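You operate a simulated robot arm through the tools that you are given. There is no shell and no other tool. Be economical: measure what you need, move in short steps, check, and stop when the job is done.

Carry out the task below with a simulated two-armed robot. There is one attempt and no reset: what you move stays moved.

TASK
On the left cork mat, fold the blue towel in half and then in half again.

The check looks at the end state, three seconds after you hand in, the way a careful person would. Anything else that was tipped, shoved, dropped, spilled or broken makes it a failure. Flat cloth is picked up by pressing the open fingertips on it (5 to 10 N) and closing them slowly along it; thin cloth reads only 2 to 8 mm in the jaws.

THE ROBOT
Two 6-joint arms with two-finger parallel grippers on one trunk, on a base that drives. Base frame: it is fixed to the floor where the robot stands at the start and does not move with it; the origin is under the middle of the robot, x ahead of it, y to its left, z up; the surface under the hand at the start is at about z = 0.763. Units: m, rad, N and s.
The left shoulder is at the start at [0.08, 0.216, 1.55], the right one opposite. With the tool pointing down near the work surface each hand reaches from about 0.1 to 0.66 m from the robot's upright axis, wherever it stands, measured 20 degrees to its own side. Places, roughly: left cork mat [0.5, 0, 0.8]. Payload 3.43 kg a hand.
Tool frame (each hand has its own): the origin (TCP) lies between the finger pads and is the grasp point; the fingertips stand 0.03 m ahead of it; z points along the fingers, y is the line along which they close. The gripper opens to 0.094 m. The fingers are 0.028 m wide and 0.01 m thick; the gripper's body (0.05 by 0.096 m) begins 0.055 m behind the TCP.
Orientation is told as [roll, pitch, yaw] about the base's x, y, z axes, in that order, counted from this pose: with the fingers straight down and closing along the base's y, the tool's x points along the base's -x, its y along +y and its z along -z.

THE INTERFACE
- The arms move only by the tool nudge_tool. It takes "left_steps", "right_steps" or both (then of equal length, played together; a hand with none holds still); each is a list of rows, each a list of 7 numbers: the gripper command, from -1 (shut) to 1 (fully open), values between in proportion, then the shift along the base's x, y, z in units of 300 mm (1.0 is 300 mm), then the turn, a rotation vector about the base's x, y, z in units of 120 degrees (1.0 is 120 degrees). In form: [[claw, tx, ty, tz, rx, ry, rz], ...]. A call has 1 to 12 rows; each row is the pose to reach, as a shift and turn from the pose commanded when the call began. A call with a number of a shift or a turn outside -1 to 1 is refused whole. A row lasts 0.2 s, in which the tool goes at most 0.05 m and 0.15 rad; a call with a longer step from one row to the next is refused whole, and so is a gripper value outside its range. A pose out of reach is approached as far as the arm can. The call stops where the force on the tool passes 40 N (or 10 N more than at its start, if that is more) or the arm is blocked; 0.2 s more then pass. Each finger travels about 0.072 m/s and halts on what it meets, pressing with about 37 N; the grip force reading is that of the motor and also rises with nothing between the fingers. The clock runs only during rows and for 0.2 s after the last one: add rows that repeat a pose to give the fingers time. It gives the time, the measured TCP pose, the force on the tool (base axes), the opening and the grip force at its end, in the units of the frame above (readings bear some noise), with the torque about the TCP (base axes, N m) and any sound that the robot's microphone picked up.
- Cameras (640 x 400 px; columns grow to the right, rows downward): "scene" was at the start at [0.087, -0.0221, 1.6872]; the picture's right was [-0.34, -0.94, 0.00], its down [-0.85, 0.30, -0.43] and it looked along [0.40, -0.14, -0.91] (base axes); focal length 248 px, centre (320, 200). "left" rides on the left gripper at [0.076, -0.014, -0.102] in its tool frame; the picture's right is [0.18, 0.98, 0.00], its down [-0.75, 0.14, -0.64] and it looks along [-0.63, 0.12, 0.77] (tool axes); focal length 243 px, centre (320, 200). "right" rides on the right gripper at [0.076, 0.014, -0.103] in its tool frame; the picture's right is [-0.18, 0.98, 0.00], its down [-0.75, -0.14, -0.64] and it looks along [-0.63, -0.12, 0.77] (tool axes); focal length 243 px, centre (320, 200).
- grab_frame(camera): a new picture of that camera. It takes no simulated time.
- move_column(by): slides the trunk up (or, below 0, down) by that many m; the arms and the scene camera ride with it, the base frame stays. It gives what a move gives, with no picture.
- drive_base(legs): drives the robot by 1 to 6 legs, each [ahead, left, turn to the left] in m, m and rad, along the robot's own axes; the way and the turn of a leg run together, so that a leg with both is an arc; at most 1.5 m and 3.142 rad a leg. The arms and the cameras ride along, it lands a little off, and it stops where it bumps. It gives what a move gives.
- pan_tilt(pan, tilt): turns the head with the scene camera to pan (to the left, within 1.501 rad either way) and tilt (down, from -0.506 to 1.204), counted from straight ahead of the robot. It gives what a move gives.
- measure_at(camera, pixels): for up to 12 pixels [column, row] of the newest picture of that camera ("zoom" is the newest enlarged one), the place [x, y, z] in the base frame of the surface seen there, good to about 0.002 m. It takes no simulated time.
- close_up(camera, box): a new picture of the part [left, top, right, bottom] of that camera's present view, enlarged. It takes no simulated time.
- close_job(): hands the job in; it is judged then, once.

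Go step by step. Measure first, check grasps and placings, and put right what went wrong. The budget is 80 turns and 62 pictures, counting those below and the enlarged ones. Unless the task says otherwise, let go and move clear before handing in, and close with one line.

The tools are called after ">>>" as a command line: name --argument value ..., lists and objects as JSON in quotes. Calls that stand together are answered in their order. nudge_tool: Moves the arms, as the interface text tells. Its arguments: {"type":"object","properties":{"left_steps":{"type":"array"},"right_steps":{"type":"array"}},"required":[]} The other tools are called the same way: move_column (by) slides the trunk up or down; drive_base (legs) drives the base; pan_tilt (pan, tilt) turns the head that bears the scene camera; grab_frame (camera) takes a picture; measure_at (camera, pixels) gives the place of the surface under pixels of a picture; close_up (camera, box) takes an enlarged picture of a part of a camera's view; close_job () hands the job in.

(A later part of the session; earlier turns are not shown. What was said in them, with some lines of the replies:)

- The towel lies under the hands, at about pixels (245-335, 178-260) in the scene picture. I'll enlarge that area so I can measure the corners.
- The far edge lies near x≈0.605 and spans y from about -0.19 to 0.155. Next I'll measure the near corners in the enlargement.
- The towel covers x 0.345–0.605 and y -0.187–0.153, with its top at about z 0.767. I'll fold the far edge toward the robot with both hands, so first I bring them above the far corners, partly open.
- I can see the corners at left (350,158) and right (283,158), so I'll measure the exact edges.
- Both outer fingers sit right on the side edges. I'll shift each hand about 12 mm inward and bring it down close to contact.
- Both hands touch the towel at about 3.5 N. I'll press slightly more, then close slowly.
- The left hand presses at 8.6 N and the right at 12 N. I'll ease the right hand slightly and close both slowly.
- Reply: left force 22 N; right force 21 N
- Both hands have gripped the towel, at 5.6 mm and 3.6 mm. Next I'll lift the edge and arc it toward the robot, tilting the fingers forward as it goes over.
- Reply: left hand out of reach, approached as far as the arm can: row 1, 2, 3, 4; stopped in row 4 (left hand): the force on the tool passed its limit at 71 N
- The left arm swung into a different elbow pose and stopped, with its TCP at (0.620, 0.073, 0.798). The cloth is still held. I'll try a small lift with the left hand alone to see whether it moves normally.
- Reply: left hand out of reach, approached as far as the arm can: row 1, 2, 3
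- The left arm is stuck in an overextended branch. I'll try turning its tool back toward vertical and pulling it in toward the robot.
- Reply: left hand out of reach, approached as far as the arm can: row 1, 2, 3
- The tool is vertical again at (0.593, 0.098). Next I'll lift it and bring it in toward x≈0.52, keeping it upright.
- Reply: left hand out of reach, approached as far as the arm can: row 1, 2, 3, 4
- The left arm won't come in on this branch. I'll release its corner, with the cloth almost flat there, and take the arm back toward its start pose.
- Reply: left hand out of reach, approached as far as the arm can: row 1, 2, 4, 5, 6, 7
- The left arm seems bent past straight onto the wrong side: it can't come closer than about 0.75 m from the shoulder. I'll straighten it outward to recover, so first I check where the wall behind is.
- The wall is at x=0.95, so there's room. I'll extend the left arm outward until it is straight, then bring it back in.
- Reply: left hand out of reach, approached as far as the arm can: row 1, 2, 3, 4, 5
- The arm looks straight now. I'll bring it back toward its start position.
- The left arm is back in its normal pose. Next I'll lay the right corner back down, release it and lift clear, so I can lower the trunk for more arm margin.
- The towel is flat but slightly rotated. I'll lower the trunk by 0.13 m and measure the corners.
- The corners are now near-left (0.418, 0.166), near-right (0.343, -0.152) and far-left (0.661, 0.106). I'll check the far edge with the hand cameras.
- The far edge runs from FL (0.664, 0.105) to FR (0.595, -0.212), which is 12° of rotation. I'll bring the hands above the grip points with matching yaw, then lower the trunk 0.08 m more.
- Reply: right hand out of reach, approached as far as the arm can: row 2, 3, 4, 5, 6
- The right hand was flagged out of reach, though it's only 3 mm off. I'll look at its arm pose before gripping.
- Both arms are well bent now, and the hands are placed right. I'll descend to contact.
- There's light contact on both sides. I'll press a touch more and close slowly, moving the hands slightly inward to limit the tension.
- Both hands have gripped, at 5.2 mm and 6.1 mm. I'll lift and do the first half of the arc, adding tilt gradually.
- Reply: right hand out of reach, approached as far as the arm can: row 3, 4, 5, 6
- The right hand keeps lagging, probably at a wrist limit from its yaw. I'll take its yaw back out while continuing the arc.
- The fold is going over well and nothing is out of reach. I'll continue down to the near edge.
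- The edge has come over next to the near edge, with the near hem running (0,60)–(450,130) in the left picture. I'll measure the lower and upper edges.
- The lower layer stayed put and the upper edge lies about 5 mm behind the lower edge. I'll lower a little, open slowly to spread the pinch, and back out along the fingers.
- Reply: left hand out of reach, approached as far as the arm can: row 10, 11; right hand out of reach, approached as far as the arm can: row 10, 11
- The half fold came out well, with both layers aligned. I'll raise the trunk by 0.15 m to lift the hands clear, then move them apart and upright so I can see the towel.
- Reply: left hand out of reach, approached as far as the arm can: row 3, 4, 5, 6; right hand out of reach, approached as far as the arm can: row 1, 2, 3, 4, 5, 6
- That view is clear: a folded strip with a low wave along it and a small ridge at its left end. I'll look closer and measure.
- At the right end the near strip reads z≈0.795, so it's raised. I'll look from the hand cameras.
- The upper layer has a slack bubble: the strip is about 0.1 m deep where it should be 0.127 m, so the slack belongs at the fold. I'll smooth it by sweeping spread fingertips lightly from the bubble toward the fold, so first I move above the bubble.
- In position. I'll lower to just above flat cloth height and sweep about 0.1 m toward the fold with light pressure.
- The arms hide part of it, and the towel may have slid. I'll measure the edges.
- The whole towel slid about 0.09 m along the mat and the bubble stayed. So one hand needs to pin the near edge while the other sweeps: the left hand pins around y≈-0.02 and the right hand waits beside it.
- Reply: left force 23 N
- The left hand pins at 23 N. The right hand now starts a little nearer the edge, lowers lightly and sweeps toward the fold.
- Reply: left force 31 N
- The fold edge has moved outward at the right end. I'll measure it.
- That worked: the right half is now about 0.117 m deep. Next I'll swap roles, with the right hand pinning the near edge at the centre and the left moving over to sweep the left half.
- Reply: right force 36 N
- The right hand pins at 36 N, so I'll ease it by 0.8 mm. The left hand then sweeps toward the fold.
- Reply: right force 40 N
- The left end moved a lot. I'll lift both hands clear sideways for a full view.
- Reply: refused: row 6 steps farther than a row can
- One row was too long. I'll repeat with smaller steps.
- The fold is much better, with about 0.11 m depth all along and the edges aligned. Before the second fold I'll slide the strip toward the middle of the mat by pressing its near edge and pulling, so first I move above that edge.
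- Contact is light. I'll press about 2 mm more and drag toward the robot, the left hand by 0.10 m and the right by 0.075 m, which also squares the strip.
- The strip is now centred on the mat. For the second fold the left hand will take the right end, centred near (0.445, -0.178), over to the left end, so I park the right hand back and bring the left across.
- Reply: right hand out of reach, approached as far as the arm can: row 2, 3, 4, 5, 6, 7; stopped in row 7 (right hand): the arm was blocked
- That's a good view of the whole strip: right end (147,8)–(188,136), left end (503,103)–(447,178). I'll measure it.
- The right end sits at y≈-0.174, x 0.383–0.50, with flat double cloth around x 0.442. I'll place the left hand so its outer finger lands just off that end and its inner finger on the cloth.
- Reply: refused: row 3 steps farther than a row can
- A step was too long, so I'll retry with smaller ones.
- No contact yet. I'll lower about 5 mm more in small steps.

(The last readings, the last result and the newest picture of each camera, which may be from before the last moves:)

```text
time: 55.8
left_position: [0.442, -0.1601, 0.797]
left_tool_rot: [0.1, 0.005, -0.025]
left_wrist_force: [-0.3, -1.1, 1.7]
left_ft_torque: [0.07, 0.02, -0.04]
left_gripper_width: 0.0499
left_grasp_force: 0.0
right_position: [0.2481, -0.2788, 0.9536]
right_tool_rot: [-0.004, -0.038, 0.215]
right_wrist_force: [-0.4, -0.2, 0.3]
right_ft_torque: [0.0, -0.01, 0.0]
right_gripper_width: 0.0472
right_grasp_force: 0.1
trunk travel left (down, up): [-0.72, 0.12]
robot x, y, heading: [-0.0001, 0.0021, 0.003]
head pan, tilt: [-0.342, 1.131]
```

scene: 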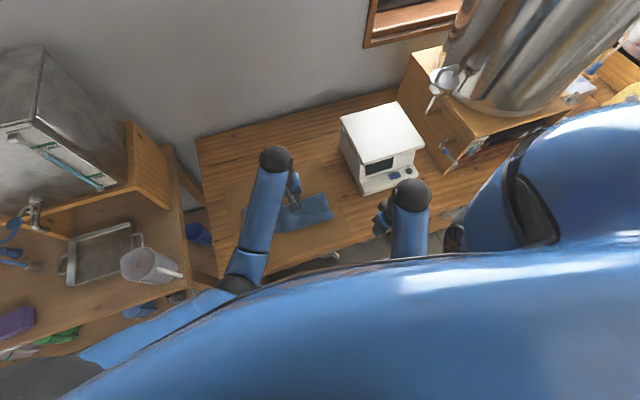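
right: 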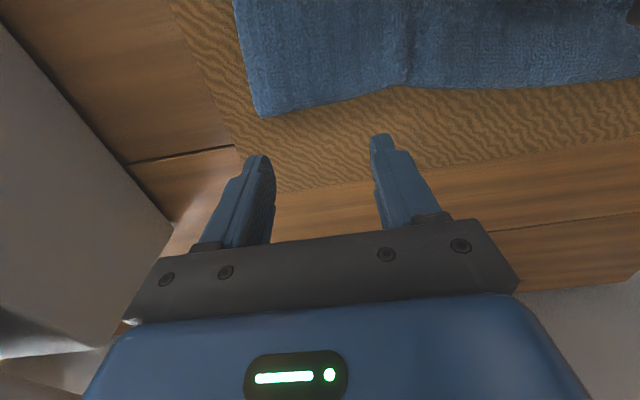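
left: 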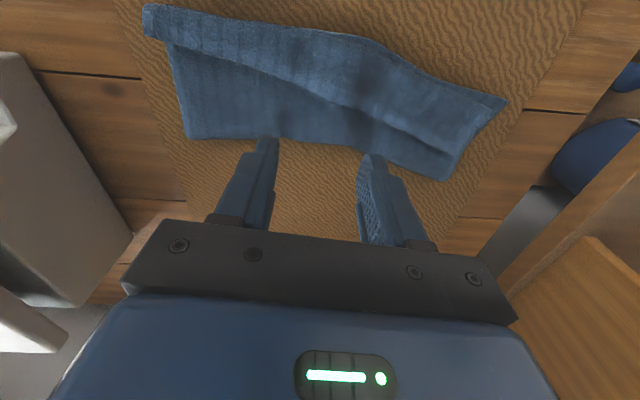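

Light contact. I'll go 1.5 mm lower and close slowly.

>>> nudge_tool --left_steps '[[0.06, 0, 0, -0.005, 0, 0, 0], [-0.05, 0, 0, -0.006, 0, 0, 0], [-0.15, 0, 0, -0.006, 0, 0, 0], [-0.25, 0, 0, -0.006, 0, 0, 0], [-0.35, 0, 0, -0.006, 0, 0, 0], [-0.45, 0, 0, -0.006, 0, 0, 0], [-0.55, 0, 0, -0.006, 0, 0, 0], [-0.65, 0, 0, -0.006, 0, 0, 0], [-0.75, 0, 0, -0.006, 0, 0, 0], [-0.85, 0, 0, -0.006, 0, 0, 0], [-1, 0, 0, -0.006, 0, 0, 0], [-1, 0, 0, -0.006, 0, 0, 0]]'

>>> grab_frame --camera "left"

```text
time: 58.4
left_position: [0.4396, -0.1587, 0.7964]
left_tool_rot: [0.1, 0.003, -0.025]
left_wrist_force: [3.1, 6.7, 25.2]
left_ft_torque: [0.45, -0.07, 0.06]
left_gripper_width: 0.0082
left_grasp_force: 37.2
right_position: [0.2472, -0.2768, 0.9543]
right_tool_rot: [-0.005, -0.037, 0.215]
right_wrist_force: [-0.6, 0.4, 0.3]
right_ft_torque: [-0.03, -0.01, -0.02]
right_gripper_width: 0.0469
right_grasp_force: 0.1
trunk travel left (down, up): [-0.72, 0.12]
robot x, y, heading: [0.0005, 0.0025, 0.003]
head pan, tilt: [-0.342, 1.131]
```

```text
10 pictures are left
```

left: 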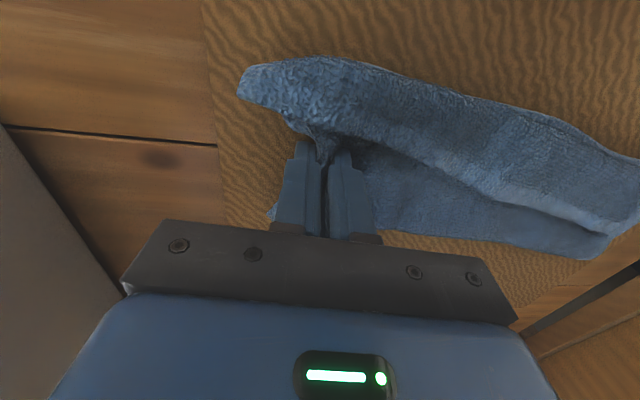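

It gripped 8.2 mm, which suggests both layers. I'll lift a little and check that nothing stays behind.

>>> nudge_tool --left_steps '[[-1, 0, 0.01, 0.05, 0, 0, 0], [-1, 0, 0.03, 0.1, 0, 0, 0], [-1, 0.0, 0.07, 0.17, 0, 0, 0], [-1, 0.0, 0.13, 0.25, 0, 0, 0]]'

>>> grab_frame --camera "left"

```text
time: 59.4
left_position: [0.4404, -0.1195, 0.8703]
left_tool_rot: [0.101, 0.008, -0.027]
left_wrist_force: [-1.2, 0.5, -0.2]
left_ft_torque: [0.08, 0.01, 0.1]
left_gripper_width: 0.0078
left_grasp_force: 36.6
right_position: [0.2485, -0.2783, 0.9529]
right_tool_rot: [-0.002, -0.037, 0.215]
right_wrist_force: [0.1, 0.7, 0.2]
right_ft_torque: [0.0, 0.0, 0.0]
right_gripper_width: 0.0472
right_grasp_force: 0.1
trunk travel left (down, up): [-0.72, 0.12]
robot x, y, heading: [-0.0005, 0.0025, -0.001]
head pan, tilt: [-0.342, 1.131]
```

```text
9 pictures are left
```

left: 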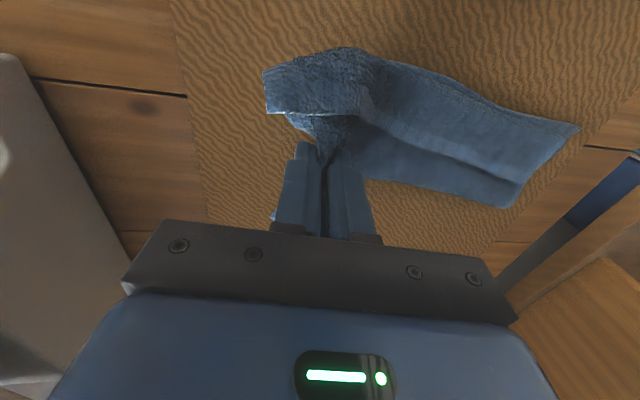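

Both layers lifted, with bare mat visible under the end. I'll carry the end over to the left end, turning the fingers toward the right as it folds.

>>> nudge_tool --left_steps '[[-1, 0.013, 0.133, 0.067, -0.05, 0, 0], [-1, 0.03, 0.273, 0.127, -0.11, 0, 0], [-1, 0.05, 0.42, 0.14, -0.17, 0, 0], [-1, 0.07, 0.557, 0.117, -0.23, 0, 0], [-1, 0.087, 0.673, 0.06, -0.29, 0, 0], [-1, 0.1, 0.775, -0.02, -0.35, 0, 0], [-1, 0.113, 0.85, -0.1, -0.38, 0, 0]]'

>>> grab_frame --camera "scene"

```text
time: 61.0
left_position: [0.4759, 0.1363, 0.8403]
left_tool_rot: [-0.698, -0.016, -0.022]
left_wrist_force: [-0.1, -0.3, -0.4]
left_ft_torque: [0.12, -0.01, -0.02]
left_gripper_width: 0.0078
left_grasp_force: 36.8
right_position: [0.2498, -0.2786, 0.9526]
right_tool_rot: [-0.004, -0.036, 0.214]
right_wrist_force: [-0.1, 0.0, -0.5]
right_ft_torque: [0.01, 0.01, 0.0]
right_gripper_width: 0.0469
right_grasp_force: 0.0
trunk travel left (down, up): [-0.72, 0.12]
robot x, y, heading: [-0.0005, 0.0016, 0.001]
head pan, tilt: [-0.342, 1.131]
```

```text
8 pictures are left
```

scene: 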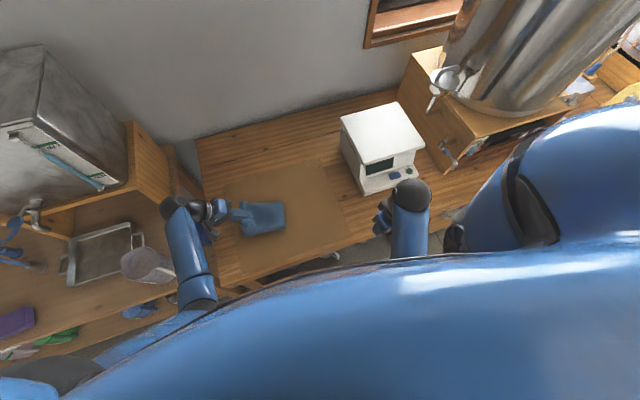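

The strip has folded over neatly. I'll lower it to the layers and check alignment before releasing.

>>> nudge_tool --left_steps '[[-1, 0.0, 0.02, -0.05, 0, 0, 0], [-1, 0, 0.03, -0.09, 0, 0, 0], [-1, 0, 0.03, -0.105, 0, 0, 0]]'

>>> close_up --camera "scene" --box '[214, 180, 310, 240]'

>>> measure_at --camera "zoom" --pixels '[[160, 180], [180, 350], [470, 320], [450, 170], [200, 200], [200, 300], [300, 250], [400, 250], [180, 260]]'

```text
time: 61.8
left_position: [0.4747, 0.1425, 0.807]
left_tool_rot: [-0.693, -0.016, -0.02]
left_wrist_force: [-0.7, 0.4, 0.9]
left_ft_torque: [0.11, 0.01, 0.0]
left_gripper_width: 0.0078
left_grasp_force: 37.5
right_position: [0.2494, -0.278, 0.9531]
right_tool_rot: [-0.003, -0.038, 0.215]
right_wrist_force: [0.0, 0.1, 0.2]
right_ft_torque: [0.0, 0.0, 0.04]
right_gripper_width: 0.047
right_grasp_force: 0.1
trunk travel left (down, up): [-0.72, 0.12]
robot x, y, heading: [-0.0009, 0.0017, 0.006]
head pan, tilt: [-0.342, 1.131]
```

```text
6.67 times, centred on (262, 210) of scene
```

zoom: 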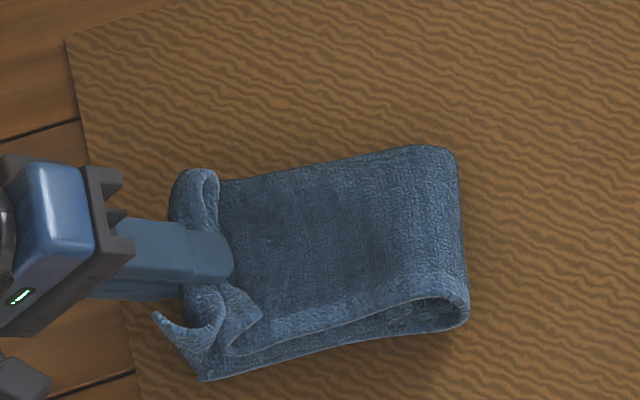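

```text
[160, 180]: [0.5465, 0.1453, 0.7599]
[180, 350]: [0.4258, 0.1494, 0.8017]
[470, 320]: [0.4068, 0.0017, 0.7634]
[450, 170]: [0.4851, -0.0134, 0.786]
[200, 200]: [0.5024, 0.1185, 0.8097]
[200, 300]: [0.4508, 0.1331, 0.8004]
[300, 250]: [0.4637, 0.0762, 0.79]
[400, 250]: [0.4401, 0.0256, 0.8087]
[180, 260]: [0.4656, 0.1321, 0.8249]
```

It's aligned within about 1–2 cm, and only the pinched end curls up. I'll nudge it 8 mm left, open slowly, and back out along the fingers.

>>> nudge_tool --left_steps '[[-1, 0, 0.027, -0.01, 0, 0, 0], [-1, 0, 0.027, -0.015, 0, 0, 0], [-0.7, 0, 0.027, -0.01, 0, 0, 0], [-0.45, 0, 0.027, 0.0, 0, 0, 0], [-0.35, 0, 0.04, 0.01, 0, 0, 0], [-0.35, 0, 0.08, 0.05, 0, 0, 0], [-0.35, 0, 0.13, 0.12, 0, 0, 0], [-0.35, 0, 0.18, 0.2, 0.03, 0, 0], [-0.35, 0, 0.2, 0.3, 0.09, 0, 0], [-0.35, 0, 0.22, 0.4, 0.15, 0, 0], [-0.35, 0, 0.22, 0.45, 0.2, 0, 0]]'

>>> close_up --camera "scene" --box '[214, 180, 310, 240]'

>>> measure_at --camera "zoom" --pixels '[[170, 190], [195, 210], [200, 260], [210, 300], [190, 340], [210, 375], [465, 310], [455, 170], [300, 250], [250, 180], [400, 250], [240, 330]]'

```text
time: 64.2
left_position: [0.477, 0.2075, 0.936]
left_tool_rot: [-0.274, -0.009, -0.024]
left_wrist_force: [-0.8, -0.2, -0.5]
left_ft_torque: [-0.01, 0.05, 0.02]
left_gripper_width: 0.0307
left_grasp_force: 0.1
left hand out of reach, approached as far as the arm can: row 11
right_position: [0.2479, -0.2794, 0.9523]
right_tool_rot: [-0.001, -0.04, 0.215]
right_wrist_force: [0.1, 0.0, 0.1]
right_ft_torque: [0.02, 0.0, 0.01]
right_gripper_width: 0.047
right_grasp_force: 0.0
trunk travel left (down, up): [-0.72, 0.12]
robot x, y, heading: [-0.0041, 0.0021, 0.006]
head pan, tilt: [-0.342, 1.131]
```

```text
6.67 times, centred on (262, 210) of scene
```

zoom: 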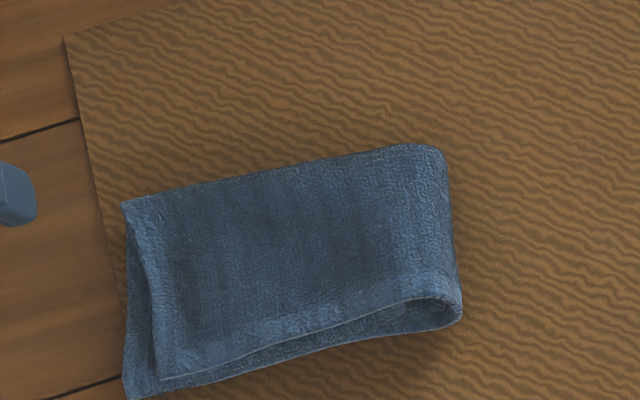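

```text
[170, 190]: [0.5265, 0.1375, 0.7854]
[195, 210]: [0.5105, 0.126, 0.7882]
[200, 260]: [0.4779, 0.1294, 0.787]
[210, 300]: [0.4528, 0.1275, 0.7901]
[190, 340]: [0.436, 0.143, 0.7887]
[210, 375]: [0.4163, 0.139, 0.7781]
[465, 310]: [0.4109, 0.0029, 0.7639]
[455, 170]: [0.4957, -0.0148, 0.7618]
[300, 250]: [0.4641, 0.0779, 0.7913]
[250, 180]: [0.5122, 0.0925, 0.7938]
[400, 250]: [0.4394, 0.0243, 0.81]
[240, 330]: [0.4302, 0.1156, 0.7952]
```

That's a neat quarter fold. The near-left corner at (124,396) seems to lie right at the mat edge, so I'll measure it against the mat.

>>> measure_at --camera "zoom" --pixels '[[126, 394], [130, 350], [126, 215], [118, 300], [112, 310], [122, 320], [108, 240], [98, 200], [118, 385], [100, 392]]'

```text
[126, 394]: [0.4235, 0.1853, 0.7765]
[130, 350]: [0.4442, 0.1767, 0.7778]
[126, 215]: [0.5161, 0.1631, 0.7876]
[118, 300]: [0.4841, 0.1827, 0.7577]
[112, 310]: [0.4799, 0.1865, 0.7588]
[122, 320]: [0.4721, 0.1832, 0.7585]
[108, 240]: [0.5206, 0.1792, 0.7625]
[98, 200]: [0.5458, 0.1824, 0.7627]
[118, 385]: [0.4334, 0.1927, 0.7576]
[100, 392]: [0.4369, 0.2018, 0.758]
```

The mat edge is at y≈0.18 and the corner overhangs it by about 5 mm. I'll press the stack with the left hand and slide it about 4 cm right, starting from above it.

>>> nudge_tool --left_steps '[[0.06, -0.01, -0.1, 0, 0.04, 0, 0], [0.06, -0.02, -0.22, 0, 0.08, 0, 0], [0.06, -0.03, -0.34, -0.05, 0.131, 0, 0], [0.06, -0.045, -0.44, -0.14, 0.131, 0, 0], [0.06, -0.057, -0.54, -0.25, 0.131, 0, 0], [0.06, -0.057, -0.54, -0.33, 0.131, 0, 0], [0.06, -0.057, -0.54, -0.37, 0.131, 0, 0]]'

```text
time: 65.8
left_position: [0.4597, 0.0464, 0.8259]
left_tool_rot: [-0.003, 0.001, -0.025]
left_wrist_force: [-0.3, -0.5, 0.8]
left_ft_torque: [0.01, 0.01, 0.0]
left_gripper_width: 0.0498
left_grasp_force: 0.0
right_position: [0.2474, -0.2773, 0.9532]
right_tool_rot: [-0.003, -0.038, 0.215]
right_wrist_force: [-0.2, 0.5, -0.3]
right_ft_torque: [0.01, 0.01, 0.02]
right_gripper_width: 0.0468
right_grasp_force: 0.1
trunk travel left (down, up): [-0.72, 0.12]
robot x, y, heading: [0.0034, -0.0018, -0.003]
head pan, tilt: [-0.342, 1.131]
```

>>> nudge_tool --left_steps '[[0.06, 0, 0, -0.02, 0, 0, 0], [0.06, 0, 0, -0.035, 0, 0, 0], [0.06, 0, 0, -0.045, 0, 0, 0], [0.06, 0, 0, -0.053, 0, 0, 0]]'

```text
time: 66.8
left_position: [0.4613, 0.0452, 0.809]
left_tool_rot: [-0.001, -0.001, -0.027]
left_wrist_force: [0.3, -0.9, 11.8]
left_ft_torque: [0.0, 0.08, 0.03]
left_gripper_width: 0.0496
left_grasp_force: 0.2
right_position: [0.2465, -0.2782, 0.9539]
right_tool_rot: [-0.003, -0.037, 0.213]
right_wrist_force: [-0.6, -0.1, 0.0]
right_ft_torque: [0.0, 0.01, -0.01]
right_gripper_width: 0.0471
right_grasp_force: 0.0
trunk travel left (down, up): [-0.72, 0.12]
robot x, y, heading: [-0.0044, 0.0011, 0.001]
head pan, tilt: [-0.342, 1.131]
```

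The hand presses the stack at 12 N. I'll slide it right slowly, lift off, and move clear.

>>> nudge_tool --left_steps '[[0.06, 0, -0.02, -0.004, 0, 0, 0], [0.06, 0, -0.05, -0.004, 0, 0, 0], [0.06, 0, -0.08, -0.004, 0, 0, 0], [0.06, 0, -0.11, -0.004, 0, 0, 0], [0.06, 0, -0.14, -0.004, 0, 0, 0], [0.06, 0, -0.14, 0.05, 0, 0, 0], [0.06, 0, -0.14, 0.15, 0, 0, 0], [0.06, 0, -0.06, 0.28, 0, 0, 0], [0.06, 0, 0.08, 0.33, 0, 0, 0], [0.06, 0, 0.22, 0.33, 0, 0, 0], [0.06, 0, 0.36, 0.33, 0, 0, 0], [0.06, 0, 0.5, 0.33, 0, 0, 0]]'

>>> close_up --camera "scene" --box '[214, 180, 310, 240]'

>>> measure_at --camera "zoom" --pixels '[[180, 200], [190, 380], [200, 300], [300, 250], [450, 240], [480, 240], [160, 380], [500, 300]]'

```text
time: 69.4
left_position: [0.4599, 0.1967, 0.9077]
left_tool_rot: [-0.002, 0.003, -0.027]
left_wrist_force: [-0.3, -0.4, 0.2]
left_ft_torque: [0.02, -0.01, -0.01]
left_gripper_width: 0.0498
left_grasp_force: 0.1
right_position: [0.2471, -0.2783, 0.9539]
right_tool_rot: [-0.005, -0.038, 0.214]
right_wrist_force: [0.1, -0.1, 0.1]
right_ft_torque: [-0.02, -0.01, 0.01]
right_gripper_width: 0.0471
right_grasp_force: 0.1
trunk travel left (down, up): [-0.72, 0.12]
robot x, y, heading: [0.0017, -0.0004, 0.001]
head pan, tilt: [-0.342, 1.131]
```

```text
6.67 times, centred on (262, 210) of scene
```

zoom: 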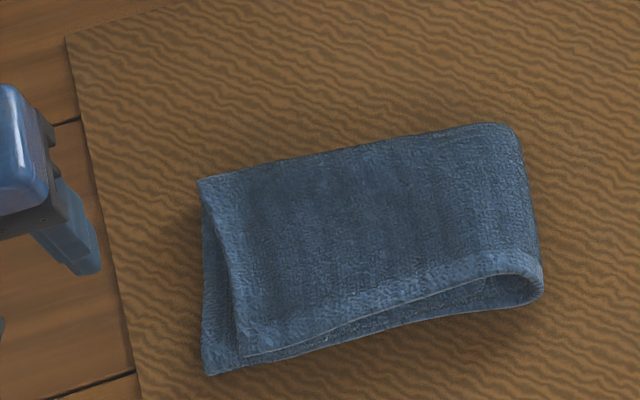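

```text
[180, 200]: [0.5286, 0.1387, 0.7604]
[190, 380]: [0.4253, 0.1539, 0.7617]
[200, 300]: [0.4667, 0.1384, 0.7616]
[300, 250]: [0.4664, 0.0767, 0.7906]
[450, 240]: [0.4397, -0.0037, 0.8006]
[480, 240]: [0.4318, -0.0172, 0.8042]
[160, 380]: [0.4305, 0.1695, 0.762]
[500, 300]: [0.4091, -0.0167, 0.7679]
```

The folded towel now lies fully on the mat with its edges aligned. I'll take one last scene picture to check nothing else was disturbed.

>>> grab_frame --camera "scene"

```text
4 pictures are left
```

scene: 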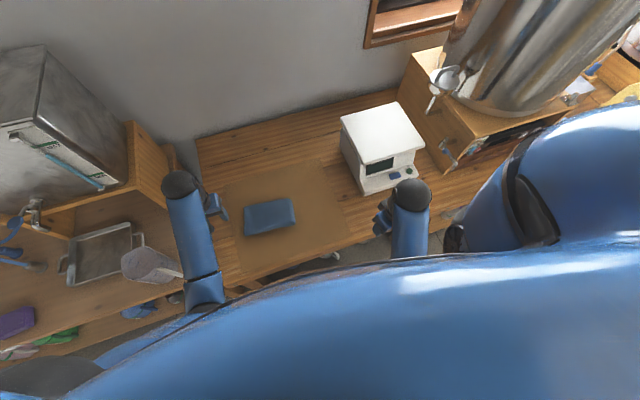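

The scene shows the scale, tray and mug where they were, the hands clear of the cloth, and the towel folded in quarters on the mat. I'm handing it in.

>>> close_job

```text
The job is handed in.
```

The blue towel is folded in half and then in half again, and it lies fully on the left cork mat with nothing else disturbed.
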